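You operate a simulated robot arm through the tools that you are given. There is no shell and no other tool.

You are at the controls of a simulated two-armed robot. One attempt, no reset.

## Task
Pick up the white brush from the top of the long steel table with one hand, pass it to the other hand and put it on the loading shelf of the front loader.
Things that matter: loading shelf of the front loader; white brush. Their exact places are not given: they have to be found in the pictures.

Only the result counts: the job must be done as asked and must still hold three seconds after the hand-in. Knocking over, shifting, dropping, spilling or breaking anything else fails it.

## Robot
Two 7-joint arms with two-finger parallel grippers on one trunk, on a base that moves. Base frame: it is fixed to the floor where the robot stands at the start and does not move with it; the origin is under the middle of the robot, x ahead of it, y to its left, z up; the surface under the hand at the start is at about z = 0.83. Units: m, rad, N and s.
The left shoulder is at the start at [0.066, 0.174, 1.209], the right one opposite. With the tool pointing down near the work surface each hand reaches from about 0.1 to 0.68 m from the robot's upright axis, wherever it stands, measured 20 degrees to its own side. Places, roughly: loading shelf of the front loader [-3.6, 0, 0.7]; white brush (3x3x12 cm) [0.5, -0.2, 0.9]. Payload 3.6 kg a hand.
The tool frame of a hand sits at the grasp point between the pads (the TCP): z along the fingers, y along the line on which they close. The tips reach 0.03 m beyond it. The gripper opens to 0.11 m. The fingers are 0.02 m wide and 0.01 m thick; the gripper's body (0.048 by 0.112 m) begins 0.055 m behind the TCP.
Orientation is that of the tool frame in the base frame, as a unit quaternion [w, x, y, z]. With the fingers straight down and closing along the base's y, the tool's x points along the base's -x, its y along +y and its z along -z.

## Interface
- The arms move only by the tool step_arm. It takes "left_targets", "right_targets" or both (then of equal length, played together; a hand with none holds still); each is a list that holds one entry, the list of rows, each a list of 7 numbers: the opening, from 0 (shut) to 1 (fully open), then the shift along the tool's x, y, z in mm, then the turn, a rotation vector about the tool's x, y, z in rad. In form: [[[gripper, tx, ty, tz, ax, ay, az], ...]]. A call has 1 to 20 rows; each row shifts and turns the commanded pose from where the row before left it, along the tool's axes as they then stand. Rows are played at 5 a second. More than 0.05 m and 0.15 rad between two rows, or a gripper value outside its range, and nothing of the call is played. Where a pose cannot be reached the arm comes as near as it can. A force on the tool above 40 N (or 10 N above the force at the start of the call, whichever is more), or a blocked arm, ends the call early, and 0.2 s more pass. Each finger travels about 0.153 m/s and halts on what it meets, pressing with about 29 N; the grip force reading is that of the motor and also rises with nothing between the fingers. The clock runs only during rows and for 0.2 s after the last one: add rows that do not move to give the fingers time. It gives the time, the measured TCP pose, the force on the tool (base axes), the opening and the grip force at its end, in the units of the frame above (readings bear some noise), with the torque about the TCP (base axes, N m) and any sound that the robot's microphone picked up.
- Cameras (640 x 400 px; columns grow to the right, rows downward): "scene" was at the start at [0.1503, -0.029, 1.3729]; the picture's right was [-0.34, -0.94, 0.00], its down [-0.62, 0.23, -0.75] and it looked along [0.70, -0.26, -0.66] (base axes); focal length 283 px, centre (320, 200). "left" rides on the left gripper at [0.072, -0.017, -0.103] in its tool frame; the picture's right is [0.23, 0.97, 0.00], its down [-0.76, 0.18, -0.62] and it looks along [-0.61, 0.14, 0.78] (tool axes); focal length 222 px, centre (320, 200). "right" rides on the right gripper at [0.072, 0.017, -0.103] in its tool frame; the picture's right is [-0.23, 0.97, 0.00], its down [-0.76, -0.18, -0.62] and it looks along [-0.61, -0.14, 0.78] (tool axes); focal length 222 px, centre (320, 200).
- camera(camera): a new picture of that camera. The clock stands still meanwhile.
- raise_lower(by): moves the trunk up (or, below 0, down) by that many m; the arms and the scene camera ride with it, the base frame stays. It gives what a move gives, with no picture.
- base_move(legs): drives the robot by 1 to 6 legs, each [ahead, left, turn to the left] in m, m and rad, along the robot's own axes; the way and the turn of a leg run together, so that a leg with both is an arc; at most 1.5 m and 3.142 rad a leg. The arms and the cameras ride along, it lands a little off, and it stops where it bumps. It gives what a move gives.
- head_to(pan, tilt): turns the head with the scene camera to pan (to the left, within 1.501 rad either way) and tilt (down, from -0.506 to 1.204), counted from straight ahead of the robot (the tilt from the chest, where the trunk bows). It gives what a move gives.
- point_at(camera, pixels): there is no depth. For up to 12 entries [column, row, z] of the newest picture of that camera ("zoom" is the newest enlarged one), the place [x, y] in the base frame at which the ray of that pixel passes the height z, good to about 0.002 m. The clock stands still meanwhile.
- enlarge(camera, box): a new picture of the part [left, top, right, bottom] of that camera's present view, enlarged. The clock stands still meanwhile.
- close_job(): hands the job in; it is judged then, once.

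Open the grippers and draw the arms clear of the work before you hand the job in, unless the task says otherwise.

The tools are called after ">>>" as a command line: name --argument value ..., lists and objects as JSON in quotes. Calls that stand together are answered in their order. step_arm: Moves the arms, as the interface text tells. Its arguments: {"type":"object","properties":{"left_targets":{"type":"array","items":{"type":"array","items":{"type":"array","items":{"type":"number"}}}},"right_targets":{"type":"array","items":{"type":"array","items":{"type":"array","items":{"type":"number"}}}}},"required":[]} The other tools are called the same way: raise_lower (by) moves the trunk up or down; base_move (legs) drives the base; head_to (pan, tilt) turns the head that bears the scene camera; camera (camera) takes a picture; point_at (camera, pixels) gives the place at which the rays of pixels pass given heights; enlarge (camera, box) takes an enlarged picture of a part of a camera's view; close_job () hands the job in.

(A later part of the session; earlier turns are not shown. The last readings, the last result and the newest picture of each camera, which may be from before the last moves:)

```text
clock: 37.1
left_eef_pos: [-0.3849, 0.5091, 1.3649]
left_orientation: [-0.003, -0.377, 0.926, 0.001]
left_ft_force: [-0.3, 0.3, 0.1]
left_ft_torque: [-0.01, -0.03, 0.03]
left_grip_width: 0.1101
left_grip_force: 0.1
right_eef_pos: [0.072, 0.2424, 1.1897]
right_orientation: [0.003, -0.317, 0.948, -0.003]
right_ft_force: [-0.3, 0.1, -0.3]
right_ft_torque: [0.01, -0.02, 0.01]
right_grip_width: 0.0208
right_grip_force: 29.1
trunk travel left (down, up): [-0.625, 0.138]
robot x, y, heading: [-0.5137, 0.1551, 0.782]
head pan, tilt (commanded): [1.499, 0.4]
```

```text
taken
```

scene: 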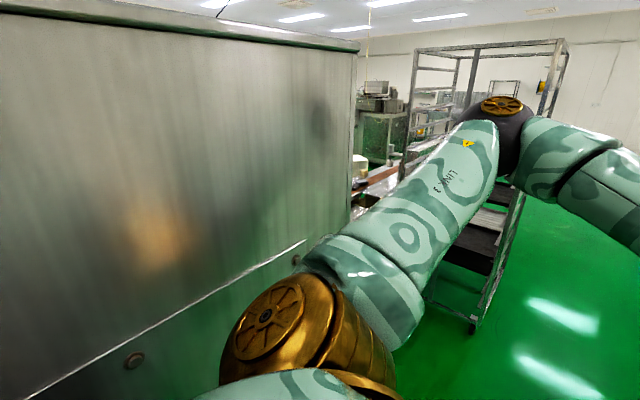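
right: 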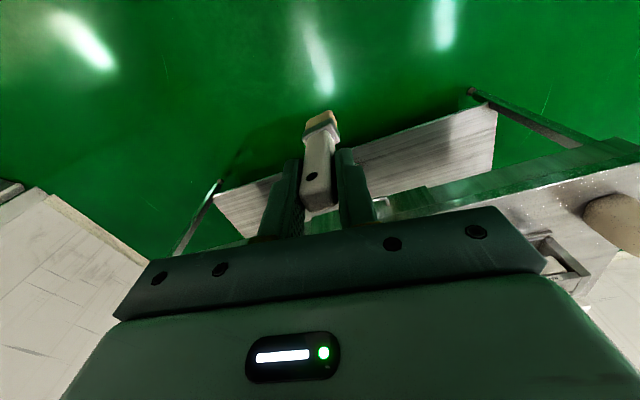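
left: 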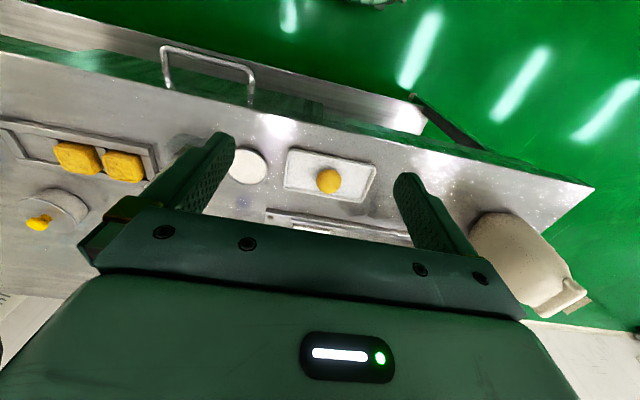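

By comparing both views I place the cabinet face near x ≈ -0.87 ending near y ≈ 0.65, right behind the robot, so it has to be driven around. I turn back to face the table, move slightly forward, and slide left along the free aisle.

>>> base_move --legs '[[0, 0, -0.78], [0.2, 0, 0], [0, 1.0, 0]]'

>>> head_to --pan 1.5 --tilt 0.5

>>> camera --camera "scene"

```text
clock: 45.5
left_eef_pos: [-0.0229, 1.3489, 1.3646]
left_orientation: [-0.002, -0.018, 1.0, 0.003]
left_ft_force: [0.3, -0.3, 0.8]
left_ft_torque: [0.01, -0.03, 0.01]
left_grip_width: 0.1102
left_grip_force: 0.1
right_eef_pos: [0.136, 0.8444, 1.1894]
right_orientation: [0.002, 0.045, 0.999, -0.004]
right_ft_force: [0.3, -0.3, 0.1]
right_ft_torque: [0.04, 0.02, 0.02]
right_grip_width: 0.0205
right_grip_force: 29.4
trunk travel left (down, up): [-0.625, 0.138]
robot x, y, heading: [-0.3571, 1.1751, 0.045]
head pan, tilt (commanded): [1.499, 0.4]
```

```text
clock: 46.1
left_eef_pos: [-0.0227, 1.3488, 1.3643]
left_orientation: [-0.002, -0.018, 1.0, 0.003]
left_ft_force: [0.7, -0.1, 0.2]
left_ft_torque: [0.0, 0.01, 0.0]
left_grip_width: 0.1099
left_grip_force: 0.1
right_eef_pos: [0.1349, 0.8447, 1.189]
right_orientation: [0.003, 0.046, 0.999, -0.004]
right_ft_force: [-0.1, 0.8, -0.7]
right_ft_torque: [-0.01, -0.03, -0.01]
right_grip_width: 0.0205
right_grip_force: 29.7
trunk travel left (down, up): [-0.625, 0.138]
robot x, y, heading: [-0.3575, 1.1744, 0.047]
head pan, tilt (commanded): [1.499, 0.499]
```

```text
taken
```

scene: 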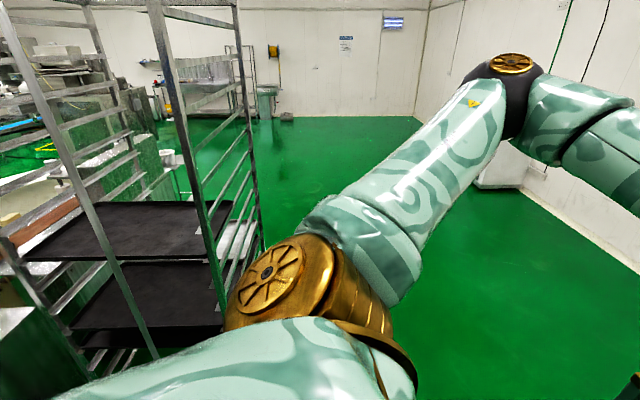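

The rack is ahead-left and there is open floor in between. I turn left by 1.2 rad here and look toward -x.

>>> base_move --legs '[[0, 0, 1.2]]'

>>> head_to --pan 0.9 --tilt 0.5

>>> camera --camera "scene"

```text
clock: 49.4
left_eef_pos: [-0.381, 1.553, 1.3639]
left_orientation: [-0.003, -0.559, 0.829, 0.002]
left_ft_force: [-0.4, 0.0, -0.6]
left_ft_torque: [-0.01, 0.0, -0.01]
left_grip_width: 0.11
left_grip_force: 0.1
right_eef_pos: [0.145, 1.4918, 1.1895]
right_orientation: [0.004, -0.505, 0.863, -0.001]
right_ft_force: [0.2, -0.1, -0.5]
right_ft_torque: [0.0, 0.04, -0.02]
right_grip_width: 0.0205
right_grip_force: 28.9
trunk travel left (down, up): [-0.625, 0.138]
robot x, y, heading: [-0.3597, 1.1761, 1.195]
head pan, tilt (commanded): [1.499, 0.499]
```

```text
clock: 50.4
left_eef_pos: [-0.3799, 1.5519, 1.3645]
left_orientation: [-0.003, -0.559, 0.829, 0.002]
left_ft_force: [0.2, 0.5, -0.3]
left_ft_torque: [0.02, 0.01, -0.01]
left_grip_width: 0.1099
left_grip_force: 0.0
right_eef_pos: [0.1465, 1.4917, 1.1898]
right_orientation: [0.004, -0.506, 0.862, -0.002]
right_ft_force: [0.9, -0.4, -0.1]
right_ft_torque: [0.02, 0.01, 0.01]
right_grip_width: 0.0203
right_grip_force: 29.0
trunk travel left (down, up): [-0.625, 0.138]
robot x, y, heading: [-0.353, 1.1744, 1.199]
head pan, tilt (commanded): [0.901, 0.499]
```

```text
taken
```

scene: 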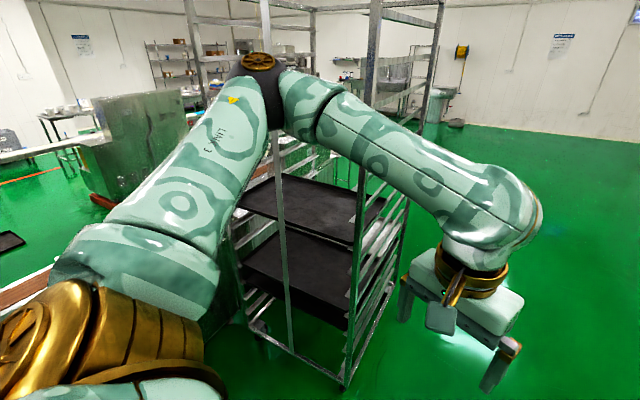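

Behind the arm there is open floor to the left. I pan the head further left before turning more.

>>> head_to --pan 1.5 --tilt 0.5

>>> camera --camera "scene"

```text
clock: 51.4
left_eef_pos: [-0.3799, 1.5534, 1.3638]
left_orientation: [-0.003, -0.559, 0.829, 0.001]
left_ft_force: [-0.3, -0.9, -0.2]
left_ft_torque: [0.03, 0.01, 0.01]
left_grip_width: 0.1099
left_grip_force: 0.1
right_eef_pos: [0.1446, 1.4919, 1.1895]
right_orientation: [0.004, -0.506, 0.862, -0.002]
right_ft_force: [-0.5, 0.1, -0.1]
right_ft_torque: [-0.01, -0.02, 0.0]
right_grip_width: 0.0204
right_grip_force: 29.4
trunk travel left (down, up): [-0.625, 0.138]
robot x, y, heading: [-0.3551, 1.1742, 1.199]
head pan, tilt (commanded): [1.499, 0.499]
```

```text
taken
```

scene: 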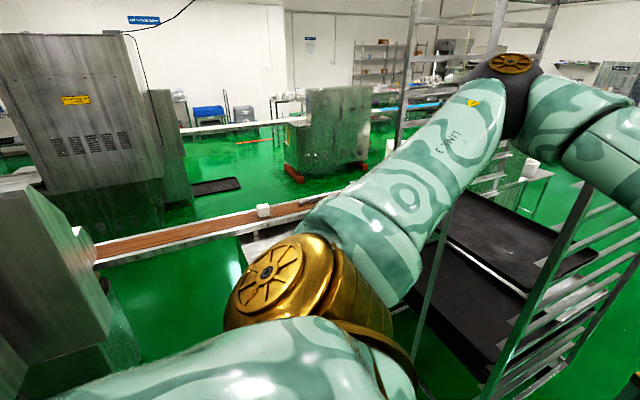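

Now I see a long brown-topped bench at (200, 230), a tall vented machine at (80, 120) and a grey box at (50, 290). I take their ground coordinates.

>>> point_at --camera "scene" --pixels '[[142, 370, 0.0], [105, 280, 0.0], [110, 330, 0.85], [95, 262, 0.85], [300, 213, 0.85], [310, 200, 0.85], [160, 225, 0.0], [195, 205, 0.0], [290, 180, 0.0], [370, 165, 0.0], [240, 240, 0.85], [215, 290, 0.0]]'

>>> enlarge --camera "scene" --box '[0, 20, 320, 220]'

```text
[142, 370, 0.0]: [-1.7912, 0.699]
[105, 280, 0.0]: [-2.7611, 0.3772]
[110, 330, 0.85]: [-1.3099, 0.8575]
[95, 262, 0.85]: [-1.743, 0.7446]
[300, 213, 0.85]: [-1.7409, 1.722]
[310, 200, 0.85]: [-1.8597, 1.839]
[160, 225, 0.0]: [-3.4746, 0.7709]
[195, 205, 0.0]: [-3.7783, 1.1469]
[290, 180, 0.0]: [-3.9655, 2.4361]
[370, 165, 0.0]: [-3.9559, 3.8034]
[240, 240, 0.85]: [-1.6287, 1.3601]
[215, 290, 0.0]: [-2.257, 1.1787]
```

```text
2.00 times, centred on (160, 120) of scene
```

zoom: 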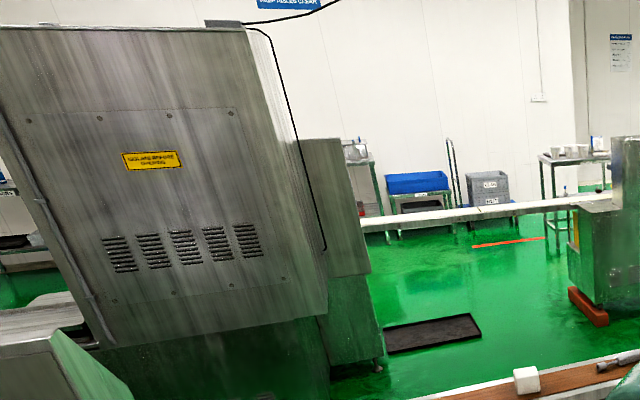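

The machine with the "isolate before opening" label around x ≈ -3 could be the loader. I turn 0.6 rad further left, where arms stay clear of rack and cabinet, and look again.

>>> base_move --legs '[[0, 0, 0.6]]'

>>> head_to --pan 1.5 --tilt 0.4

>>> camera --camera "scene"

```text
clock: 53.5
left_eef_pos: [-0.5865, 1.4764, 1.3641]
left_orientation: [0.003, 0.777, -0.629, 0.0]
left_ft_force: [0.6, 0.2, -0.8]
left_ft_torque: [-0.03, 0.02, -0.02]
left_grip_width: 0.1101
left_grip_force: 0.2
right_eef_pos: [-0.1184, 1.718, 1.189]
right_orientation: [-0.005, 0.736, -0.677, 0.0]
right_ft_force: [0.4, -0.5, 1.0]
right_ft_torque: [-0.05, 0.03, 0.02]
right_grip_width: 0.0208
right_grip_force: 28.6
trunk travel left (down, up): [-0.625, 0.138]
robot x, y, heading: [-0.355, 1.1736, 1.79]
head pan, tilt (commanded): [1.499, 0.499]
```

```text
clock: 54.1
left_eef_pos: [-0.5877, 1.4767, 1.3632]
left_orientation: [0.003, 0.777, -0.63, -0.001]
left_ft_force: [-0.4, 0.0, -0.2]
left_ft_torque: [-0.03, -0.04, -0.03]
left_grip_width: 0.1102
left_grip_force: 0.1
right_eef_pos: [-0.1178, 1.7194, 1.191]
right_orientation: [-0.004, 0.736, -0.677, 0.0]
right_ft_force: [0.1, -0.2, -0.4]
right_ft_torque: [0.02, 0.01, 0.0]
right_grip_width: 0.0206
right_grip_force: 28.6
trunk travel left (down, up): [-0.625, 0.138]
robot x, y, heading: [-0.3584, 1.1768, 1.787]
head pan, tilt (commanded): [1.499, 0.4]
```

```text
taken
```

scene: 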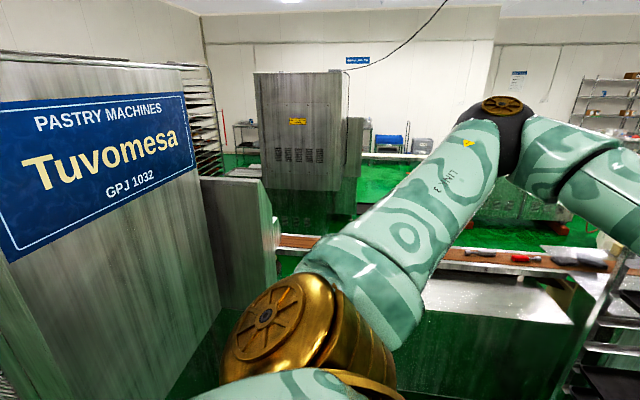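

The near cabinet is a pastry machine with a sign on its side; a tall vented machine stands behind at (300, 130). I enlarge to understand the layout and take floor coordinates.

>>> enlarge --camera "scene" --box '[180, 40, 440, 280]'

>>> point_at --camera "scene" --pixels '[[215, 325, 0.0], [275, 285, 0.0], [285, 265, 0.0], [255, 235, 0.0], [355, 215, 0.0], [375, 200, 0.0], [280, 240, 0.85], [430, 285, 0.85], [440, 262, 0.85], [600, 265, 0.85], [475, 160, 0.0], [550, 315, 0.85]]'

```text
1.67 times, centred on (310, 160) of scene
```

zoom: 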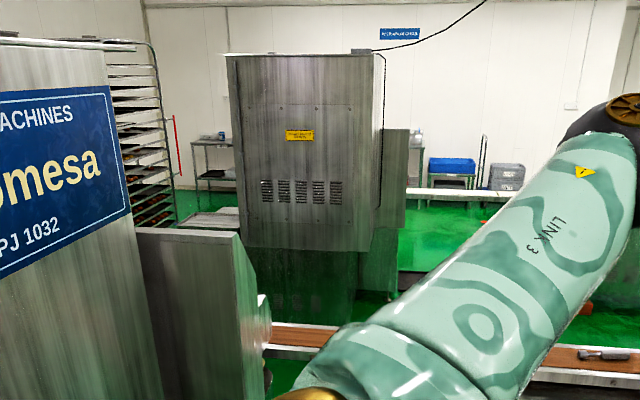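

```text
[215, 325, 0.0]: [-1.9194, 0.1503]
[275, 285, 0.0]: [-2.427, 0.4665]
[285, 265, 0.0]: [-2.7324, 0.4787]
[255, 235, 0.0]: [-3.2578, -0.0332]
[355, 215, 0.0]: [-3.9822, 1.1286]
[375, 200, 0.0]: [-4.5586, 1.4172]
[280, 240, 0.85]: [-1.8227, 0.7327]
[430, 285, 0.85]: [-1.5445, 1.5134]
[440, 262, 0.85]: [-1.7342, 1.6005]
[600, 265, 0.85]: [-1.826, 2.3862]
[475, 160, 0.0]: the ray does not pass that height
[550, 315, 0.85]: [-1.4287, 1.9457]
```

I check the floor distance of the vented machine's base and the visible gap beside the pastry machine.

>>> point_at --camera "scene" --pixels '[[265, 190, 0.0], [340, 190, 0.0], [265, 192, 0.1], [200, 180, 0.85], [270, 183, 0.85], [262, 178, 0.7], [200, 178, 1.0], [270, 200, 0.85], [280, 235, 0.85], [275, 250, 0.5], [180, 65, 1.9], [0, 60, 1.9]]'

```text
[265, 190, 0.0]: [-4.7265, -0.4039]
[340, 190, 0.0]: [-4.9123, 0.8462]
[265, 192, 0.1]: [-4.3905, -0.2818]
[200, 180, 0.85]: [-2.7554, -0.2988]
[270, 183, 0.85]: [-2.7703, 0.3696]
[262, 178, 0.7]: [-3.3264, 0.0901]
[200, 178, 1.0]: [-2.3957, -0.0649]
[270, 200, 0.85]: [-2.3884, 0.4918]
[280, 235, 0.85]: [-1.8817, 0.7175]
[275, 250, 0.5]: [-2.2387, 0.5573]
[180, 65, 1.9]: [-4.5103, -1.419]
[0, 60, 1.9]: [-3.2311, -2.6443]
```

The brown bench closes the way on this side (x ≈ -1.45 to -1.85, y from 0.7 to beyond 2.4). I turn clockwise to face -y and drive down the aisle near x = -0.15 to look at the other end of the pastry machine.

>>> base_move --legs '[[0, 0, -1.7], [0, 0, -1.66], [0, 0.2, 0]]'

>>> head_to --pan -0.3 --tilt 0.5

>>> camera --camera "scene"

```text
clock: 63.9
left_eef_pos: [0.0187, 0.8431, 1.3643]
left_orientation: [0.001, 0.701, 0.713, 0.003]
left_ft_force: [0.3, 0.8, 0.0]
left_ft_torque: [0.0, 0.01, -0.01]
left_grip_width: 0.1099
left_grip_force: 0.0
right_eef_pos: [-0.4888, 0.6931, 1.1903]
right_orientation: [-0.001, 0.744, 0.668, -0.004]
right_ft_force: [-0.4, 0.2, -0.8]
right_ft_torque: [0.03, 0.03, 0.04]
right_grip_width: 0.0207
right_grip_force: 29.0
trunk travel left (down, up): [-0.625, 0.138]
robot x, y, heading: [-0.1515, 1.1792, -1.544]
head pan, tilt (commanded): [1.499, 0.4]
```

```text
clock: 65.7
left_eef_pos: [0.0193, 0.8427, 1.3653]
left_orientation: [0.0, 0.701, 0.713, 0.003]
left_ft_force: [0.6, -0.1, -1.3]
left_ft_torque: [-0.01, 0.02, 0.01]
left_grip_width: 0.1103
left_grip_force: 0.0
right_eef_pos: [-0.4884, 0.6922, 1.1902]
right_orientation: [-0.001, 0.745, 0.668, -0.004]
right_ft_force: [-0.1, 0.7, -0.3]
right_ft_torque: [-0.01, 0.0, 0.01]
right_grip_width: 0.0206
right_grip_force: 28.2
trunk travel left (down, up): [-0.625, 0.138]
robot x, y, heading: [-0.1491, 1.1816, -1.539]
head pan, tilt (commanded): [-0.3, 0.499]
```

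```text
taken
```

scene: 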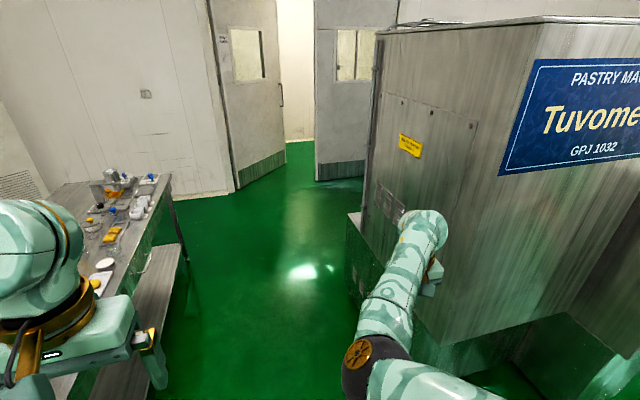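

The pastry machine's corner is at (445, 345) and its far end near (365, 215); the doors are ahead. I get coordinates of these.

>>> point_at --camera "scene" --pixels '[[445, 345, 0.0], [445, 345, 0.1], [445, 345, 0.2], [445, 345, 0.5], [350, 215, 0.0], [350, 270, 0.0], [362, 240, 0.3], [318, 180, 0.0], [372, 175, 0.0], [160, 178, 0.83], [145, 240, 0.83], [360, 310, 0.0]]'

>>> enlarge --camera "scene" --box '[300, 160, 520, 380]'

```text
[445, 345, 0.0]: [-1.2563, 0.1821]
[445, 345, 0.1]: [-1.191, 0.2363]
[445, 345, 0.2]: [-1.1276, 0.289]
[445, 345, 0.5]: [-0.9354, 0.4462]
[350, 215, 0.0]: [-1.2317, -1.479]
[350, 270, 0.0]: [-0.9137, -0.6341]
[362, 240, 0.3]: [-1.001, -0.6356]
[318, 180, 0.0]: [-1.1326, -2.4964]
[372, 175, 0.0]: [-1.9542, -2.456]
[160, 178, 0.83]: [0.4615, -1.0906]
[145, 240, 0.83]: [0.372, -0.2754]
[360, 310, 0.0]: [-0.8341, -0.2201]
```

```text
1.82 times, centred on (410, 270) of scene
```

zoom: 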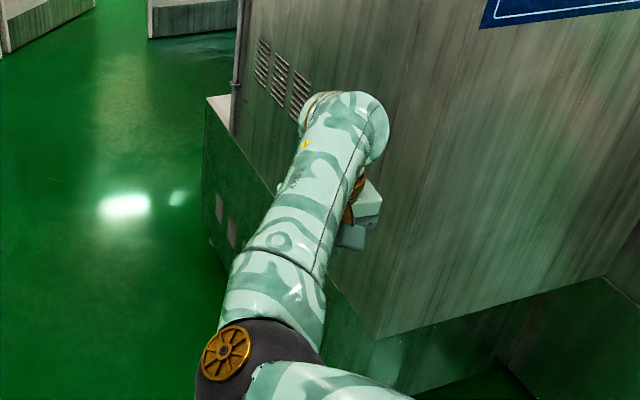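

The aisle ahead is free: table edge near x ≈ 0.4, machine face near x ≈ -0.87, its far end around y ≈ -0.5. I drive 1.5 m ahead (towards -y) and look to the right.

>>> base_move --legs '[[1.45, 0, -0.03]]'

>>> head_to --pan -1.0 --tilt 0.5

>>> camera --camera "scene"

```text
clock: 72.8
left_eef_pos: [0.0295, -0.5979, 1.3638]
left_orientation: [0.001, 0.711, 0.703, 0.003]
left_ft_force: [-0.1, 0.2, -0.1]
left_ft_torque: [0.05, 0.01, 0.02]
left_grip_width: 0.11
left_grip_force: 0.1
right_eef_pos: [-0.4815, -0.7337, 1.1904]
right_orientation: [0.0, 0.754, 0.657, -0.004]
right_ft_force: [-0.4, 0.7, 1.0]
right_ft_torque: [-0.01, 0.01, 0.0]
right_grip_width: 0.0204
right_grip_force: 28.9
trunk travel left (down, up): [-0.625, 0.138]
robot x, y, heading: [-0.1252, -0.2567, -1.572]
head pan, tilt (commanded): [-0.3, 0.499]
```

```text
clock: 73.9
left_eef_pos: [0.0294, -0.5998, 1.365]
left_orientation: [0.001, 0.711, 0.703, 0.002]
left_ft_force: [0.6, 0.4, 0.2]
left_ft_torque: [0.01, -0.02, 0.0]
left_grip_width: 0.1098
left_grip_force: 0.1
right_eef_pos: [-0.4815, -0.7323, 1.1901]
right_orientation: [-0.001, 0.754, 0.656, -0.005]
right_ft_force: [-0.1, -0.3, 0.3]
right_ft_torque: [0.01, 0.04, -0.01]
right_grip_width: 0.0208
right_grip_force: 29.2
trunk travel left (down, up): [-0.625, 0.138]
robot x, y, heading: [-0.129, -0.2525, -1.571]
head pan, tilt (commanded): [-1.0, 0.499]
```

```text
taken
```

scene: 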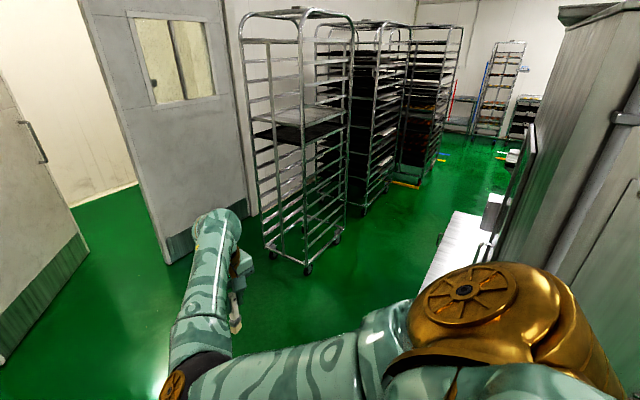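

There is a clear aisle along the machine's far end, between it and a row of racks. I measure the rack wheels and the light surface at (450, 245).

>>> point_at --camera "scene" --pixels '[[307, 271, 0.0], [337, 241, 0.0], [270, 250, 0.0], [360, 213, 0.0], [388, 192, 0.0], [440, 165, 0.0], [420, 183, 0.0], [500, 160, 0.0], [420, 292, 0.0], [455, 212, 0.7], [423, 290, 0.7], [480, 225, 0.7]]'

>>> enlarge --camera "scene" --box '[380, 80, 600, 300]'

```text
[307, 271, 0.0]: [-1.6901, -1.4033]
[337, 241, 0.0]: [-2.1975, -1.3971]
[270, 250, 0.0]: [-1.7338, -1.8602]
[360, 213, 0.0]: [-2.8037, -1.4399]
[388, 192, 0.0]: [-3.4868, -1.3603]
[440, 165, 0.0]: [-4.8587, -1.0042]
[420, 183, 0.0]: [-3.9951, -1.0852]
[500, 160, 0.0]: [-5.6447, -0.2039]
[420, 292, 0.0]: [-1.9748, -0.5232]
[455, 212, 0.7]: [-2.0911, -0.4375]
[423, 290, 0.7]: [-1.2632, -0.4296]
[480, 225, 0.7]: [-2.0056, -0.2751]
```

```text
1.82 times, centred on (490, 190) of scene
```

zoom: 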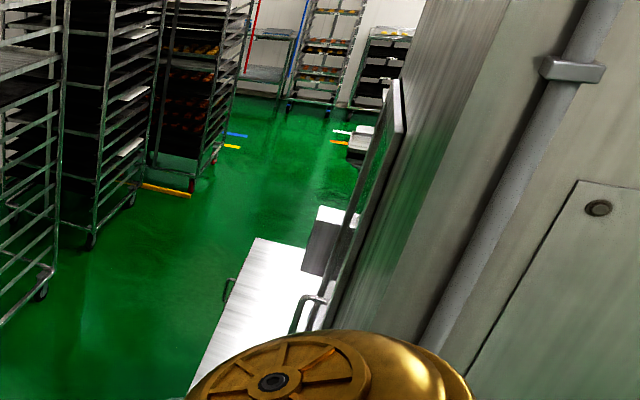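

The aisle between the machine shelf (y ≈ -0.43) and the racks (y ≈ -1.4) leads toward x = -3.6. First I drive to the open floor near (-0.35, -1.2) to do the hand-over there, with free space around the arms.

>>> base_move --legs '[[0.9, -0.2, 0]]'

>>> head_to --pan -1.3 --tilt 0.45

>>> camera --camera "scene"

```text
clock: 78.7
left_eef_pos: [-0.1536, -1.4986, 1.3643]
left_orientation: [0.0, 0.7, 0.714, 0.001]
left_ft_force: [0.0, 0.3, 0.8]
left_ft_torque: [0.01, -0.01, 0.0]
left_grip_width: 0.11
left_grip_force: 0.1
right_eef_pos: [-0.6622, -1.6483, 1.1894]
right_orientation: [-0.001, 0.744, 0.668, -0.005]
right_ft_force: [0.5, 0.5, -0.5]
right_ft_torque: [0.01, -0.03, 0.0]
right_grip_width: 0.0205
right_grip_force: 28.7
trunk travel left (down, up): [-0.625, 0.138]
robot x, y, heading: [-0.3242, -1.1588, -1.541]
head pan, tilt (commanded): [-1.0, 0.499]
```

```text
clock: 79.5
left_eef_pos: [-0.1551, -1.5006, 1.3638]
left_orientation: [0.001, 0.701, 0.713, 0.004]
left_ft_force: [0.5, 1.3, 0.5]
left_ft_torque: [-0.04, 0.01, 0.03]
left_grip_width: 0.1102
left_grip_force: 0.0
right_eef_pos: [-0.6617, -1.6487, 1.1902]
right_orientation: [-0.001, 0.745, 0.667, -0.004]
right_ft_force: [0.6, -0.1, -2.0]
right_ft_torque: [0.02, -0.01, 0.0]
right_grip_width: 0.0207
right_grip_force: 29.0
trunk travel left (down, up): [-0.625, 0.138]
robot x, y, heading: [-0.3236, -1.1609, -1.542]
head pan, tilt (commanded): [-1.3, 0.45]
```

```text
taken
```

scene: 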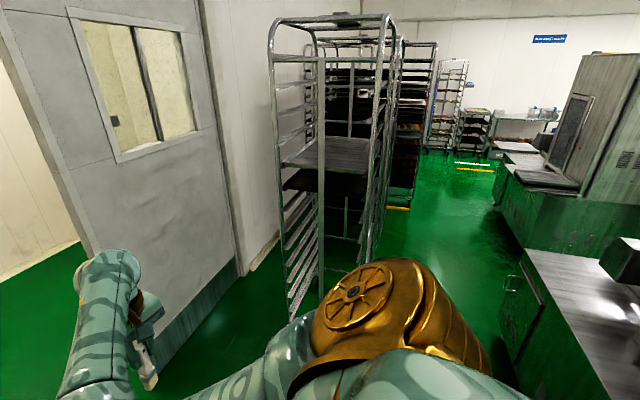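

At right a machine with a glass door at (570, 110) and a dark shelf in front at (545, 178) appears; it looks like the front loader. I enlarge that region.

>>> enlarge --camera "scene" --box '[440, 40, 640, 240]'

>>> point_at --camera "scene" --pixels '[[513, 172, 0.7], [555, 170, 0.7], [580, 185, 0.7], [525, 188, 0.7], [545, 180, 0.7], [490, 155, 0.7], [540, 150, 0.7], [500, 205, 0.0], [520, 248, 0.0], [530, 250, 0.7], [640, 270, 0.7]]'

```text
2.00 times, centred on (540, 140) of scene
```

zoom: 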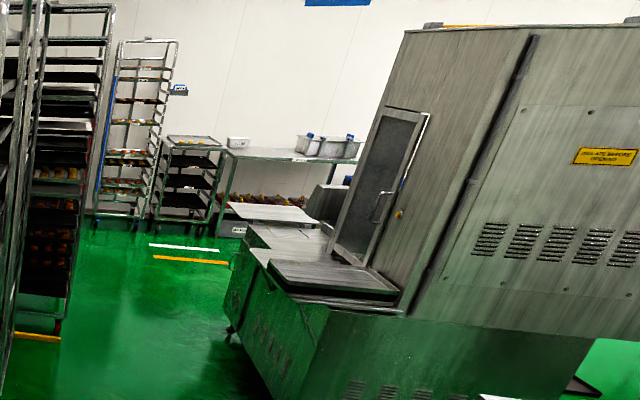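

```text
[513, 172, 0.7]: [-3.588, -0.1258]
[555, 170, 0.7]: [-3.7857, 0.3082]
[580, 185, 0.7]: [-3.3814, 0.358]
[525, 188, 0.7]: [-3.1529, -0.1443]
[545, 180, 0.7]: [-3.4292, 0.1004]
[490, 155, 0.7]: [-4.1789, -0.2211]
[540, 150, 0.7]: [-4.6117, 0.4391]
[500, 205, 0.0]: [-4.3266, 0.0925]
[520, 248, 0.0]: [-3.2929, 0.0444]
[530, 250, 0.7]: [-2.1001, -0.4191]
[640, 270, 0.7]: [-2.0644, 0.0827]
```

The loader has a glass door with a dark shelf in front, around (-3.5, 0.1). Before driving there I start the hand-over: I align the right hand with the robot and begin pitching it forward so the brush points ahead.

>>> step_arm --right_targets '[[[0, 0, 0, 0, 0, 0, -0.14], [0, 0, 0, 0, 0, -0.14, 0], [0, 0, 0, 0, 0, -0.14, 0], [0, 0, 0, 0, 0, -0.14, 0], [0, 0, 0, 0, 0, -0.14, 0], [0, 0, 0, 0, 0, 0, 0]]]'

>>> head_to --pan -0.4 --tilt 0.75

>>> camera --camera "scene"

```text
clock: 81.1
left_eef_pos: [-0.1557, -1.4992, 1.3647]
left_orientation: [0.001, 0.702, 0.713, 0.002]
left_ft_force: [0.4, -0.6, 0.0]
left_ft_torque: [0.0, 0.01, -0.02]
left_grip_width: 0.1101
left_grip_force: 0.0
right_eef_pos: [-0.6809, -1.6796, 1.2449]
right_orientation: [0.224, 0.663, 0.671, -0.244]
right_ft_force: [0.3, -0.1, -0.7]
right_ft_torque: [0.03, -0.02, -0.02]
right_grip_width: 0.0204
right_grip_force: 29.4
trunk travel left (down, up): [-0.625, 0.138]
robot x, y, heading: [-0.3196, -1.158, -1.542]
head pan, tilt (commanded): [-1.3, 0.45]
stopped in row 6 (right hand): the arm was blocked; the commanded pose is now the measured one
```

```text
clock: 82.3
left_eef_pos: [-0.1548, -1.5012, 1.366]
left_orientation: [0.001, 0.701, 0.713, 0.003]
left_ft_force: [0.2, -0.5, -0.3]
left_ft_torque: [0.0, 0.0, 0.02]
left_grip_width: 0.1099
left_grip_force: 0.0
right_eef_pos: [-0.6799, -1.6795, 1.2444]
right_orientation: [0.223, 0.663, 0.672, -0.243]
right_ft_force: [-0.1, 0.0, 0.1]
right_ft_torque: [0.04, -0.02, 0.02]
right_grip_width: 0.0206
right_grip_force: 28.8
trunk travel left (down, up): [-0.625, 0.138]
robot x, y, heading: [-0.3218, -1.1613, -1.541]
head pan, tilt (commanded): [-0.4, 0.75]
```

```text
taken
```

scene: 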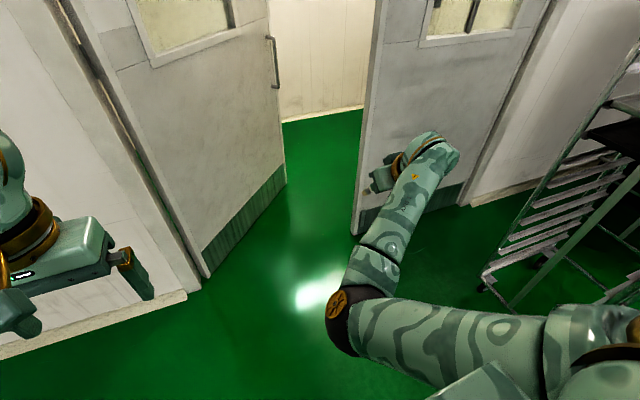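

The right arm was blocked while pitching (its forearm folds up from a low elbow), so this pose is unsuitable. I turn the right hand back to straight down.

>>> step_arm --right_targets '[[[0, 0, 0, 0, 0, 0.13, 0], [0, 0, 0, 0, 0, 0.13, 0], [0, 0, 0, 0, 0, 0.13, 0], [0, 0, 0, 0, 0, 0.13, 0], [0, 0, 0, 0, 0, 0.14, 0], [0, 0, 0, 0, 0, 0, 0]]]'

>>> camera --camera "scene"

>>> camera --camera "right"

```text
clock: 83.7
left_eef_pos: [-0.1535, -1.4983, 1.3635]
left_orientation: [0.001, 0.702, 0.712, 0.003]
left_ft_force: [0.0, 0.8, -0.7]
left_ft_torque: [-0.03, 0.01, -0.01]
left_grip_width: 0.1101
left_grip_force: 0.1
right_eef_pos: [-0.675, -1.6796, 1.2426]
right_orientation: [-0.005, 0.704, 0.71, -0.012]
right_ft_force: [-0.3, 0.3, -0.9]
right_ft_torque: [0.01, 0.01, -0.03]
right_grip_width: 0.0206
right_grip_force: 28.9
trunk travel left (down, up): [-0.625, 0.138]
robot x, y, heading: [-0.3208, -1.1625, -1.547]
head pan, tilt (commanded): [-0.4, 0.75]
```

```text
taken
```

scene: 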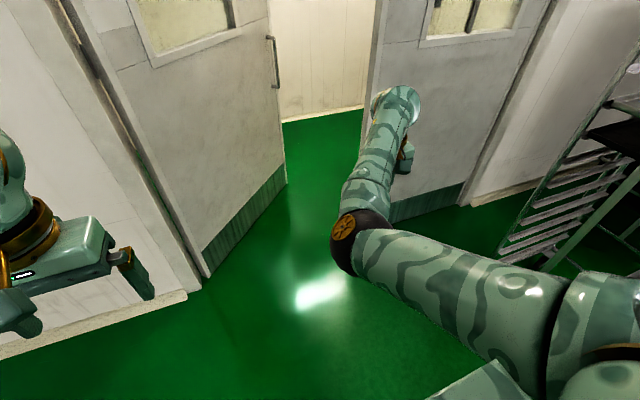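

```text
taken
```

right: 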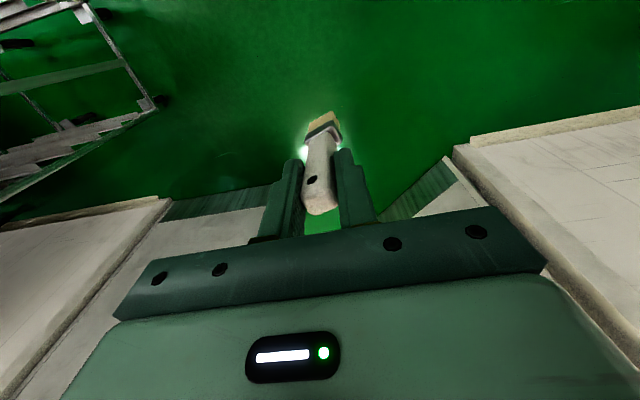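

The right hand is vertical again at z = 1.243. I enlarge the brush in its grip to check it has not slipped.

>>> enlarge --camera "right" --box '[260, 90, 380, 240]'

```text
2.67 times, centred on (320, 165) of right
```

zoom: 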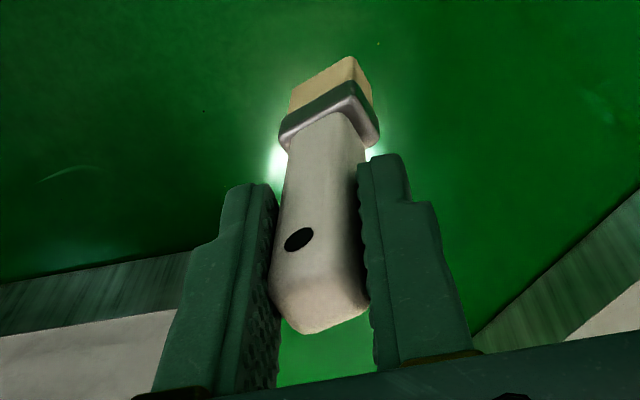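

The brush is firmly held. I try bringing the right hand somewhat toward the middle for an easier hand-over.

>>> step_arm --right_targets '[[[0, -10, 20, 0, 0, 0, 0], [0, -10, 20, 0, 0, 0, 0], [0, -10, 20, 0, 0, 0, 0], [0, 0, 0, 0, 0, 0, 0]]]'

```text
clock: 84.7
left_eef_pos: [-0.1542, -1.5, 1.3645]
left_orientation: [0.001, 0.701, 0.714, 0.003]
left_ft_force: [-0.1, 0.4, 0.8]
left_ft_torque: [-0.01, 0.0, 0.0]
left_grip_width: 0.11
left_grip_force: 0.1
right_eef_pos: [-0.6157, -1.7084, 1.2402]
right_orientation: [-0.004, 0.704, 0.71, -0.011]
right_ft_force: [-0.1, 0.8, -0.3]
right_ft_torque: [-0.02, -0.02, -0.01]
right_grip_width: 0.0203
right_grip_force: 29.1
trunk travel left (down, up): [-0.625, 0.138]
robot x, y, heading: [-0.3217, -1.1623, -1.544]
head pan, tilt (commanded): [-0.4, 0.75]
```

That worked: the right hand is now at robot-relative (0.54, -0.31). I continue 60 mm further inward.

>>> step_arm --right_targets '[[[0, 0, 20, 0, 0, 0, 0], [0, 0, 20, 0, 0, 0, 0], [0, 0, 20, 0, 0, 0, 0], [0, 0, 0, 0, 0, 0, 0]]]'

>>> camera --camera "scene"

```text
clock: 85.7
left_eef_pos: [-0.1537, -1.499, 1.3649]
left_orientation: [0.001, 0.701, 0.713, 0.003]
left_ft_force: [-0.4, -0.5, -0.3]
left_ft_torque: [0.03, 0.02, -0.01]
left_grip_width: 0.1101
left_grip_force: 0.1
right_eef_pos: [-0.555, -1.7056, 1.2394]
right_orientation: [-0.005, 0.704, 0.71, -0.012]
right_ft_force: [0.4, -0.2, -1.1]
right_ft_torque: [-0.02, 0.02, 0.02]
right_grip_width: 0.0206
right_grip_force: 29.3
trunk travel left (down, up): [-0.625, 0.138]
robot x, y, heading: [-0.3244, -1.1595, -1.548]
head pan, tilt (commanded): [-0.4, 0.75]
```

```text
taken
```

scene: 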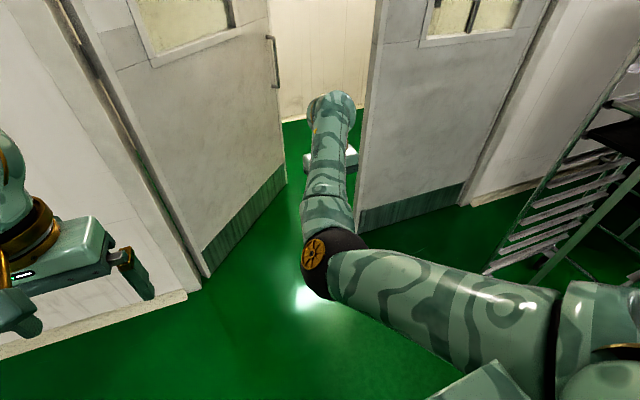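

The right hand is at relative (0.54, -0.24, 1.24) with the brush hanging vertically. I bring the left hand forward and down to a free spot, ready to be turned sideways.

>>> step_arm --left_targets '[[[1, -25, 10, 41, 0, 0, 0], [1, -25, 10, 41, 0, 0, 0], [1, -25, 10, 41, 0, 0, 0], [1, -25, 10, 41, 0, 0, 0], [1, 0, 0, 0, 0, 0, 0]]]'

```text
clock: 86.9
left_eef_pos: [-0.1124, -1.6027, 1.1993]
left_orientation: [0.001, 0.701, 0.713, 0.003]
left_ft_force: [0.0, 0.4, 0.3]
left_ft_torque: [-0.01, 0.0, 0.02]
left_grip_width: 0.1099
left_grip_force: 0.1
right_eef_pos: [-0.5546, -1.7061, 1.2404]
right_orientation: [-0.004, 0.704, 0.71, -0.012]
right_ft_force: [0.0, 0.3, 0.1]
right_ft_torque: [0.01, 0.0, 0.0]
right_grip_width: 0.0204
right_grip_force: 28.9
trunk travel left (down, up): [-0.625, 0.138]
robot x, y, heading: [-0.3273, -1.1597, -1.545]
head pan, tilt (commanded): [-0.4, 0.75]
```

The left hand is at relative (0.45, 0.20, 1.20). I start turning it toward the right (half of the 120° turn).

>>> step_arm --left_targets '[[[1, 0, 0, 0, 0.0806, -0.0806, 0.0806], [1, 0, 0, 0, 0.0806, -0.0806, 0.0806], [1, 0, 0, 0, 0.0806, -0.0806, 0.0806], [1, 0, 0, 0, 0.0806, -0.0806, 0.0806], [1, 0, 0, 0, 0.0806, -0.0806, 0.0806], [1, 0, 0, 0, 0.0806, -0.0806, 0.0806], [1, 0, 0, 0, 0.0806, -0.0806, 0.0806], [1, 0, 0, 0, 0, 0, 0]]]'

>>> camera --camera "scene"

```text
clock: 88.7
left_eef_pos: [-0.1117, -1.5997, 1.2006]
left_orientation: [0.004, 0.813, 0.44, -0.382]
left_ft_force: [0.3, -0.6, 0.0]
left_ft_torque: [0.01, 0.0, -0.01]
left_grip_width: 0.1099
left_grip_force: 0.0
right_eef_pos: [-0.5559, -1.7071, 1.2392]
right_orientation: [-0.005, 0.704, 0.71, -0.011]
right_ft_force: [-0.2, 0.3, -0.7]
right_ft_torque: [0.0, 0.0, 0.04]
right_grip_width: 0.0204
right_grip_force: 29.0
trunk travel left (down, up): [-0.625, 0.138]
robot x, y, heading: [-0.3234, -1.1638, -1.542]
head pan, tilt (commanded): [-0.4, 0.75]
```

```text
taken
```

scene: 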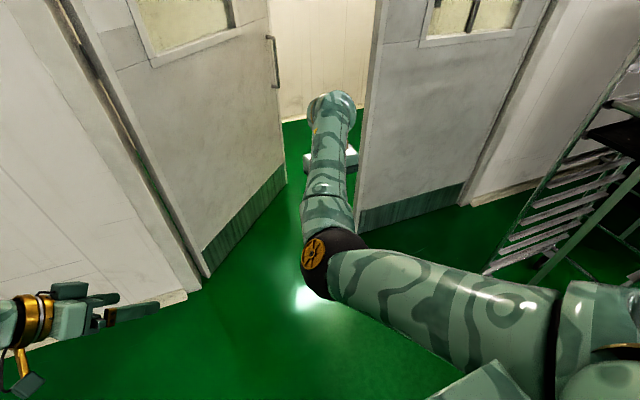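

The first half worked with the hand at the same spot. I do the second half of the turn.

>>> step_arm --left_targets '[[[1, 0, 0, 0, 0.0806, -0.0806, 0.0806], [1, 0, 0, 0, 0.0806, -0.0806, 0.0806], [1, 0, 0, 0, 0.0806, -0.0806, 0.0806], [1, 0, 0, 0, 0.0806, -0.0806, 0.0806], [1, 0, 0, 0, 0.0806, -0.0806, 0.0806], [1, 0, 0, 0, 0.0806, -0.0806, 0.0806], [1, 0, 0, 0, 0.0806, -0.0806, 0.0806], [1, 0, 0, 0, 0.0806, -0.0806, 0.0806], [1, 0, 0, 0, 0, 0, 0]]]'

>>> camera --camera "scene"

>>> camera --camera "left"

```text
clock: 90.7
left_eef_pos: [-0.1105, -1.5983, 1.2001]
left_orientation: [0.005, 0.709, 0.006, -0.706]
left_ft_force: [0.2, 0.1, 0.0]
left_ft_torque: [0.01, 0.0, -0.03]
left_grip_width: 0.11
left_grip_force: 0.1
right_eef_pos: [-0.554, -1.7057, 1.2394]
right_orientation: [-0.004, 0.704, 0.71, -0.013]
right_ft_force: [0.3, 0.5, -0.5]
right_ft_torque: [0.02, 0.01, 0.03]
right_grip_width: 0.0204
right_grip_force: 29.1
trunk travel left (down, up): [-0.625, 0.138]
robot x, y, heading: [-0.3225, -1.1618, -1.546]
head pan, tilt (commanded): [-0.4, 0.75]
```

```text
taken
```

scene: 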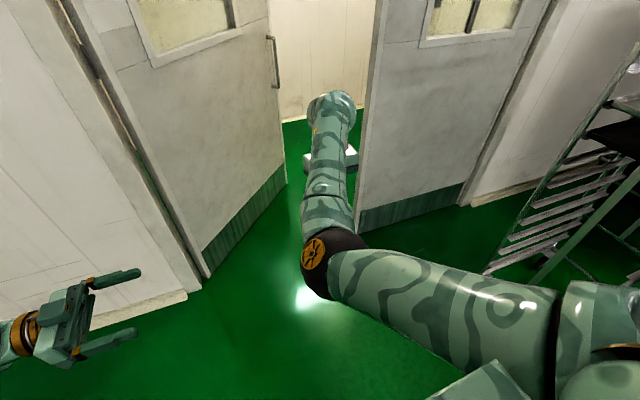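

```text
taken
```

left: 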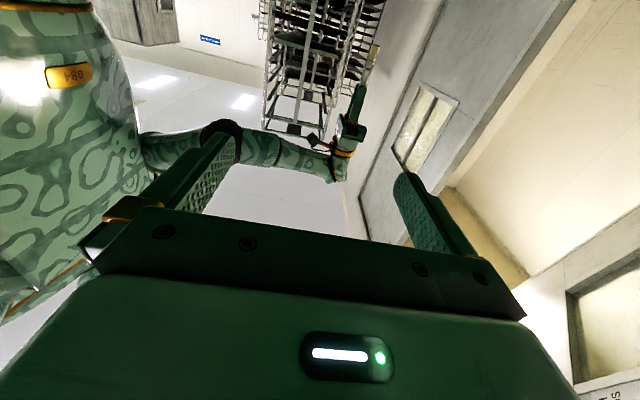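

The left hand now points to the right with its closing axis along the robot's forward direction, and the brush is visible at (375, 55) in its camera. I move it forward and down to line up with the lower part of the brush, still well to the left.

>>> step_arm --left_targets '[[[1, 14, 36, 0, 0, 0, 0], [1, 14, 36, 0, 0, 0, 0], [1, 15, 36, 0, 0, 0, 0], [1, 0, 0, 40, 0, 0, 0], [1, 0, 0, 40, 0, 0, 0], [1, 0, 0, 40, 0, 0, 0], [1, 0, 0, 40, 0, 0, 0], [1, 0, 0, 0, 0, 0, 0]]]'

>>> camera --camera "left"

>>> camera --camera "scene"

>>> camera --camera "right"

```text
clock: 92.5
left_eef_pos: [-0.2726, -1.6583, 1.1795]
left_orientation: [0.005, 0.709, 0.007, -0.705]
left_ft_force: [0.4, 0.4, 0.3]
left_ft_torque: [0.0, -0.02, 0.0]
left_grip_width: 0.1099
left_grip_force: 0.0
left hand out of reach, approached as far as the arm can: row 2, 3
right_eef_pos: [-0.5554, -1.7051, 1.2399]
right_orientation: [-0.005, 0.704, 0.71, -0.012]
right_ft_force: [-0.2, -0.4, -1.4]
right_ft_torque: [0.02, 0.01, -0.01]
right_grip_width: 0.0207
right_grip_force: 29.0
trunk travel left (down, up): [-0.625, 0.138]
robot x, y, heading: [-0.3236, -1.1593, -1.544]
head pan, tilt (commanded): [-0.4, 0.75]
```

```text
taken
```

left: 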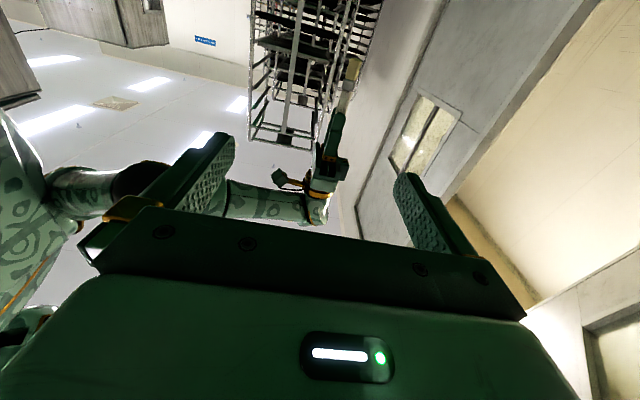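

```text
taken
```

scene: 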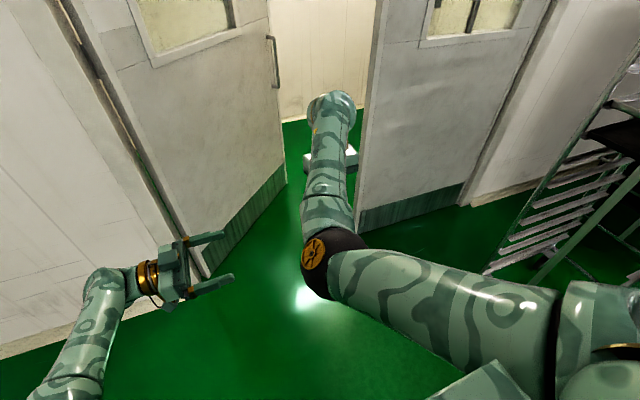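

```text
taken
```

right: 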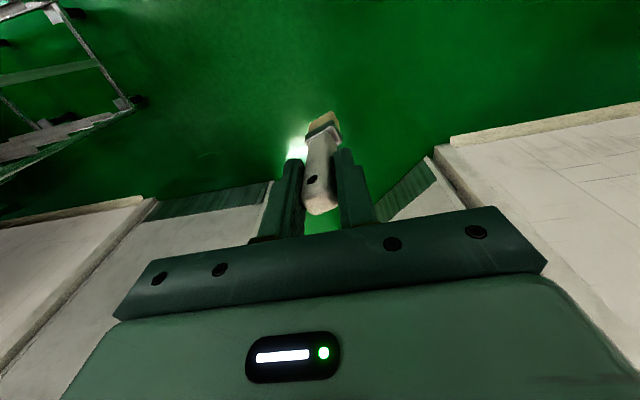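

The left hand stopped short in the forward direction but could still move inward. I try the missing forward and downward amounts in small steps from here.

>>> step_arm --left_targets '[[[1, 5, 10, 10, 0, 0, 0], [1, 5, 10, 10, 0, 0, 0], [1, 5, 10, 10, 0, 0, 0], [1, 5, 10, 10, 0, 0, 0], [1, 0, 0, 0, 0, 0, 0]]]'

```text
clock: 93.7
left_eef_pos: [-0.3117, -1.6779, 1.1746]
left_orientation: [0.005, 0.709, 0.007, -0.706]
left_ft_force: [0.1, -0.6, 0.3]
left_ft_torque: [0.01, -0.01, 0.01]
left_grip_width: 0.11
left_grip_force: 0.1
left hand out of reach, approached as far as the arm can: row 2, 3, 4
right_eef_pos: [-0.5554, -1.7066, 1.2393]
right_orientation: [-0.005, 0.704, 0.71, -0.012]
right_ft_force: [-0.6, -0.3, -0.6]
right_ft_torque: [0.03, 0.0, 0.01]
right_grip_width: 0.0209
right_grip_force: 28.4
trunk travel left (down, up): [-0.625, 0.138]
robot x, y, heading: [-0.3214, -1.1593, -1.539]
head pan, tilt (commanded): [-0.4, 0.75]
```

Left is at relative (0.52, -0.01, 1.175) near its limit. I bring the right hand up and back a little instead so the meeting point is easier to reach.

>>> step_arm --right_targets '[[[0, 10, 0, -15, 0, 0, 0], [0, 10, 0, -15, 0, 0, 0], [0, 10, 0, -15, 0, 0, 0], [0, 10, 0, -15, 0, 0, 0], [0, 0, 0, 0, 0, 0, 0]]]'

```text
clock: 94.9
left_eef_pos: [-0.3126, -1.6778, 1.1746]
left_orientation: [0.005, 0.709, 0.006, -0.706]
left_ft_force: [0.3, -1.1, -0.6]
left_ft_torque: [0.02, 0.0, -0.02]
left_grip_width: 0.11
left_grip_force: 0.1
right_eef_pos: [-0.5616, -1.6792, 1.2939]
right_orientation: [-0.005, 0.704, 0.71, -0.012]
right_ft_force: [-0.2, 0.6, -0.3]
right_ft_torque: [0.01, 0.01, 0.0]
right_grip_width: 0.0203
right_grip_force: 28.2
right hand out of reach, approached as far as the arm can: row 4
trunk travel left (down, up): [-0.625, 0.138]
robot x, y, heading: [-0.3202, -1.1619, -1.545]
head pan, tilt (commanded): [-0.4, 0.75]
```

The right hand is at world (-0.562, -1.679, 1.294). I raise the left hand to z ≈ 1.21 and move it inward to about 0.1 m from the brush.

>>> step_arm --left_targets '[[[1, -18, 0, 0, 0, 0, 0], [1, -18, 0, 0, 0, 0, 0], [1, 0, 0, 30, 0, 0, 0], [1, 0, 0, 30, 0, 0, 0], [1, 0, 0, 30, 0, 0, 0], [1, 0, 0, 30, 0, 0, 0], [1, 0, 0, 0, 0, 0, 0]]]'

>>> camera --camera "left"

>>> camera --camera "scene"

```text
clock: 96.5
left_eef_pos: [-0.4178, -1.679, 1.2093]
left_orientation: [0.005, 0.709, 0.007, -0.706]
left_ft_force: [0.7, -0.2, 0.4]
left_ft_torque: [0.02, -0.03, -0.03]
left_grip_width: 0.1101
left_grip_force: 0.1
left hand out of reach, approached as far as the arm can: row 1, 2, 4, 5, 6
right_eef_pos: [-0.56, -1.6788, 1.2946]
right_orientation: [-0.005, 0.704, 0.71, -0.013]
right_ft_force: [-0.1, -0.9, -1.2]
right_ft_torque: [0.0, 0.0, -0.02]
right_grip_width: 0.0203
right_grip_force: 28.9
trunk travel left (down, up): [-0.625, 0.138]
robot x, y, heading: [-0.3226, -1.159, -1.543]
head pan, tilt (commanded): [-0.4, 0.75]
```

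```text
taken
```

left: 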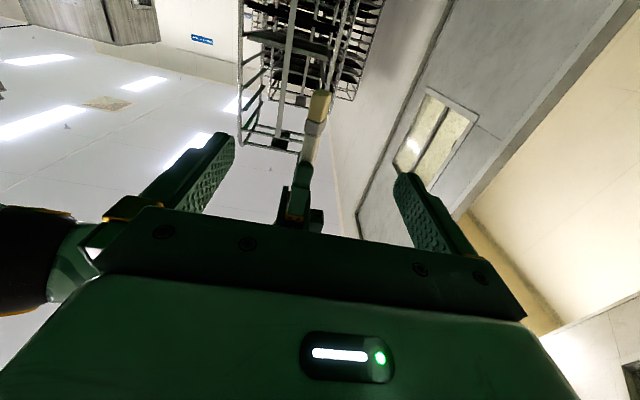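

```text
taken
```

scene: 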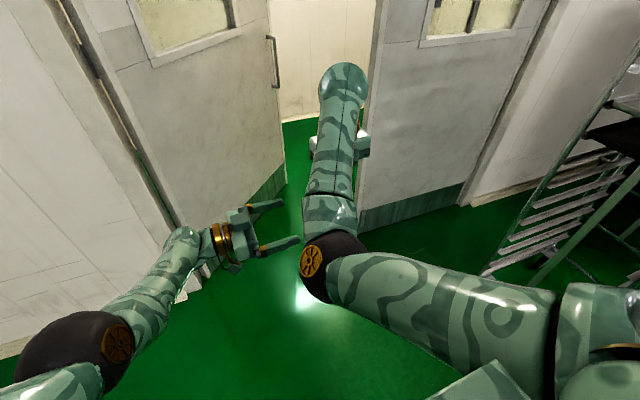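

The brush stands between the left fingers' lines at (318, 105)–(300, 170) in the left view, and the left hand is about 0.14 m short. The right elbow is close but clear, so I narrow the left opening and continue inward in small steps.

>>> step_arm --left_targets '[[[0.7, 0, 0, 15, 0, 0, 0], [0.7, 0, 0, 15, 0, 0, 0], [0.7, 0, 0, 15, 0, 0, 0], [0.7, 0, 0, 0, 0, 0, 0]]]'

>>> camera --camera "left"

```text
clock: 97.5
left_eef_pos: [-0.4617, -1.6696, 1.2181]
left_orientation: [0.005, 0.709, 0.007, -0.705]
left_ft_force: [-0.5, 0.0, -0.5]
left_ft_torque: [0.04, 0.02, -0.02]
left_grip_width: 0.077
left_grip_force: 0.0
left hand out of reach, approached as far as the arm can: row 1, 2, 3
right_eef_pos: [-0.5613, -1.6783, 1.2938]
right_orientation: [-0.004, 0.704, 0.71, -0.012]
right_ft_force: [0.2, -0.3, -1.0]
right_ft_torque: [0.0, 0.0, 0.01]
right_grip_width: 0.0205
right_grip_force: 28.7
trunk travel left (down, up): [-0.625, 0.138]
robot x, y, heading: [-0.32, -1.1587, -1.544]
head pan, tilt (commanded): [-0.4, 0.75]
```

```text
taken
```

left: 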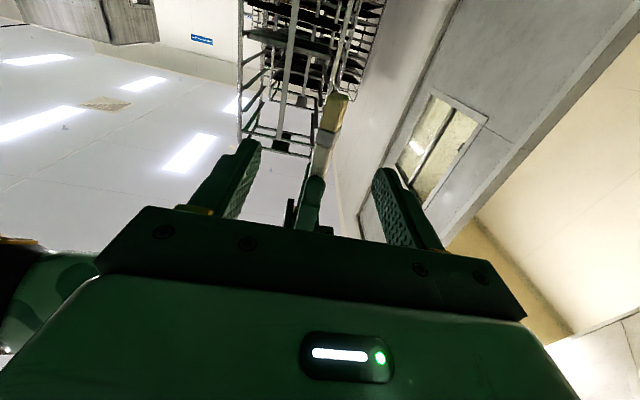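

The left arm is stretched to its full length here, so a higher meeting point (closer to shoulder height) will help. I raise the right hand by 0.16 m first.

>>> step_arm --right_targets '[[[0, 0, 0, -20, 0, 0, 0], [0, 0, 0, -20, 0, 0, 0], [0, 0, 0, -20, 0, 0, 0], [0, 0, 0, -20, 0, 0, 0], [0, 0, 0, -20, 0, 0, 0], [0, 0, 0, -20, 0, 0, 0], [0, 0, 0, -20, 0, 0, 0], [0, 0, 0, -20, 0, 0, 0], [0, 0, 0, 0, 0, 0, 0]]]'

>>> camera --camera "scene"

```text
clock: 99.5
left_eef_pos: [-0.462, -1.6681, 1.2191]
left_orientation: [0.006, 0.709, 0.008, -0.706]
left_ft_force: [0.3, 0.2, 0.6]
left_ft_torque: [-0.02, -0.04, 0.02]
left_grip_width: 0.077
left_grip_force: 0.1
right_eef_pos: [-0.5786, -1.7123, 1.4509]
right_orientation: [-0.004, 0.704, 0.71, -0.011]
right_ft_force: [-0.5, -0.3, 0.2]
right_ft_torque: [-0.02, 0.0, 0.02]
right_grip_width: 0.0207
right_grip_force: 29.0
right hand out of reach, approached as far as the arm can: row 1, 2, 3, 4, 5, 7
trunk travel left (down, up): [-0.625, 0.138]
robot x, y, heading: [-0.3215, -1.1613, -1.542]
head pan, tilt (commanded): [-0.4, 0.75]
```

```text
taken
```

scene: 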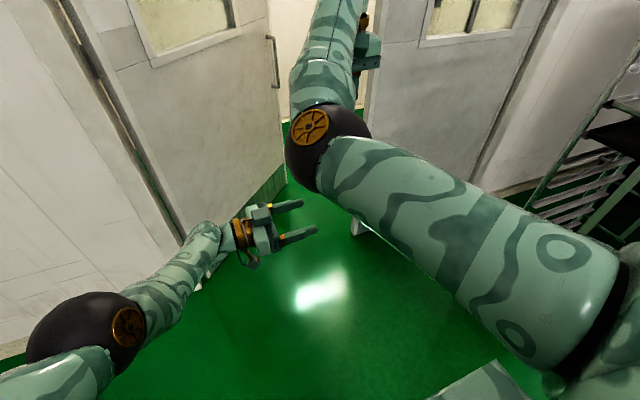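

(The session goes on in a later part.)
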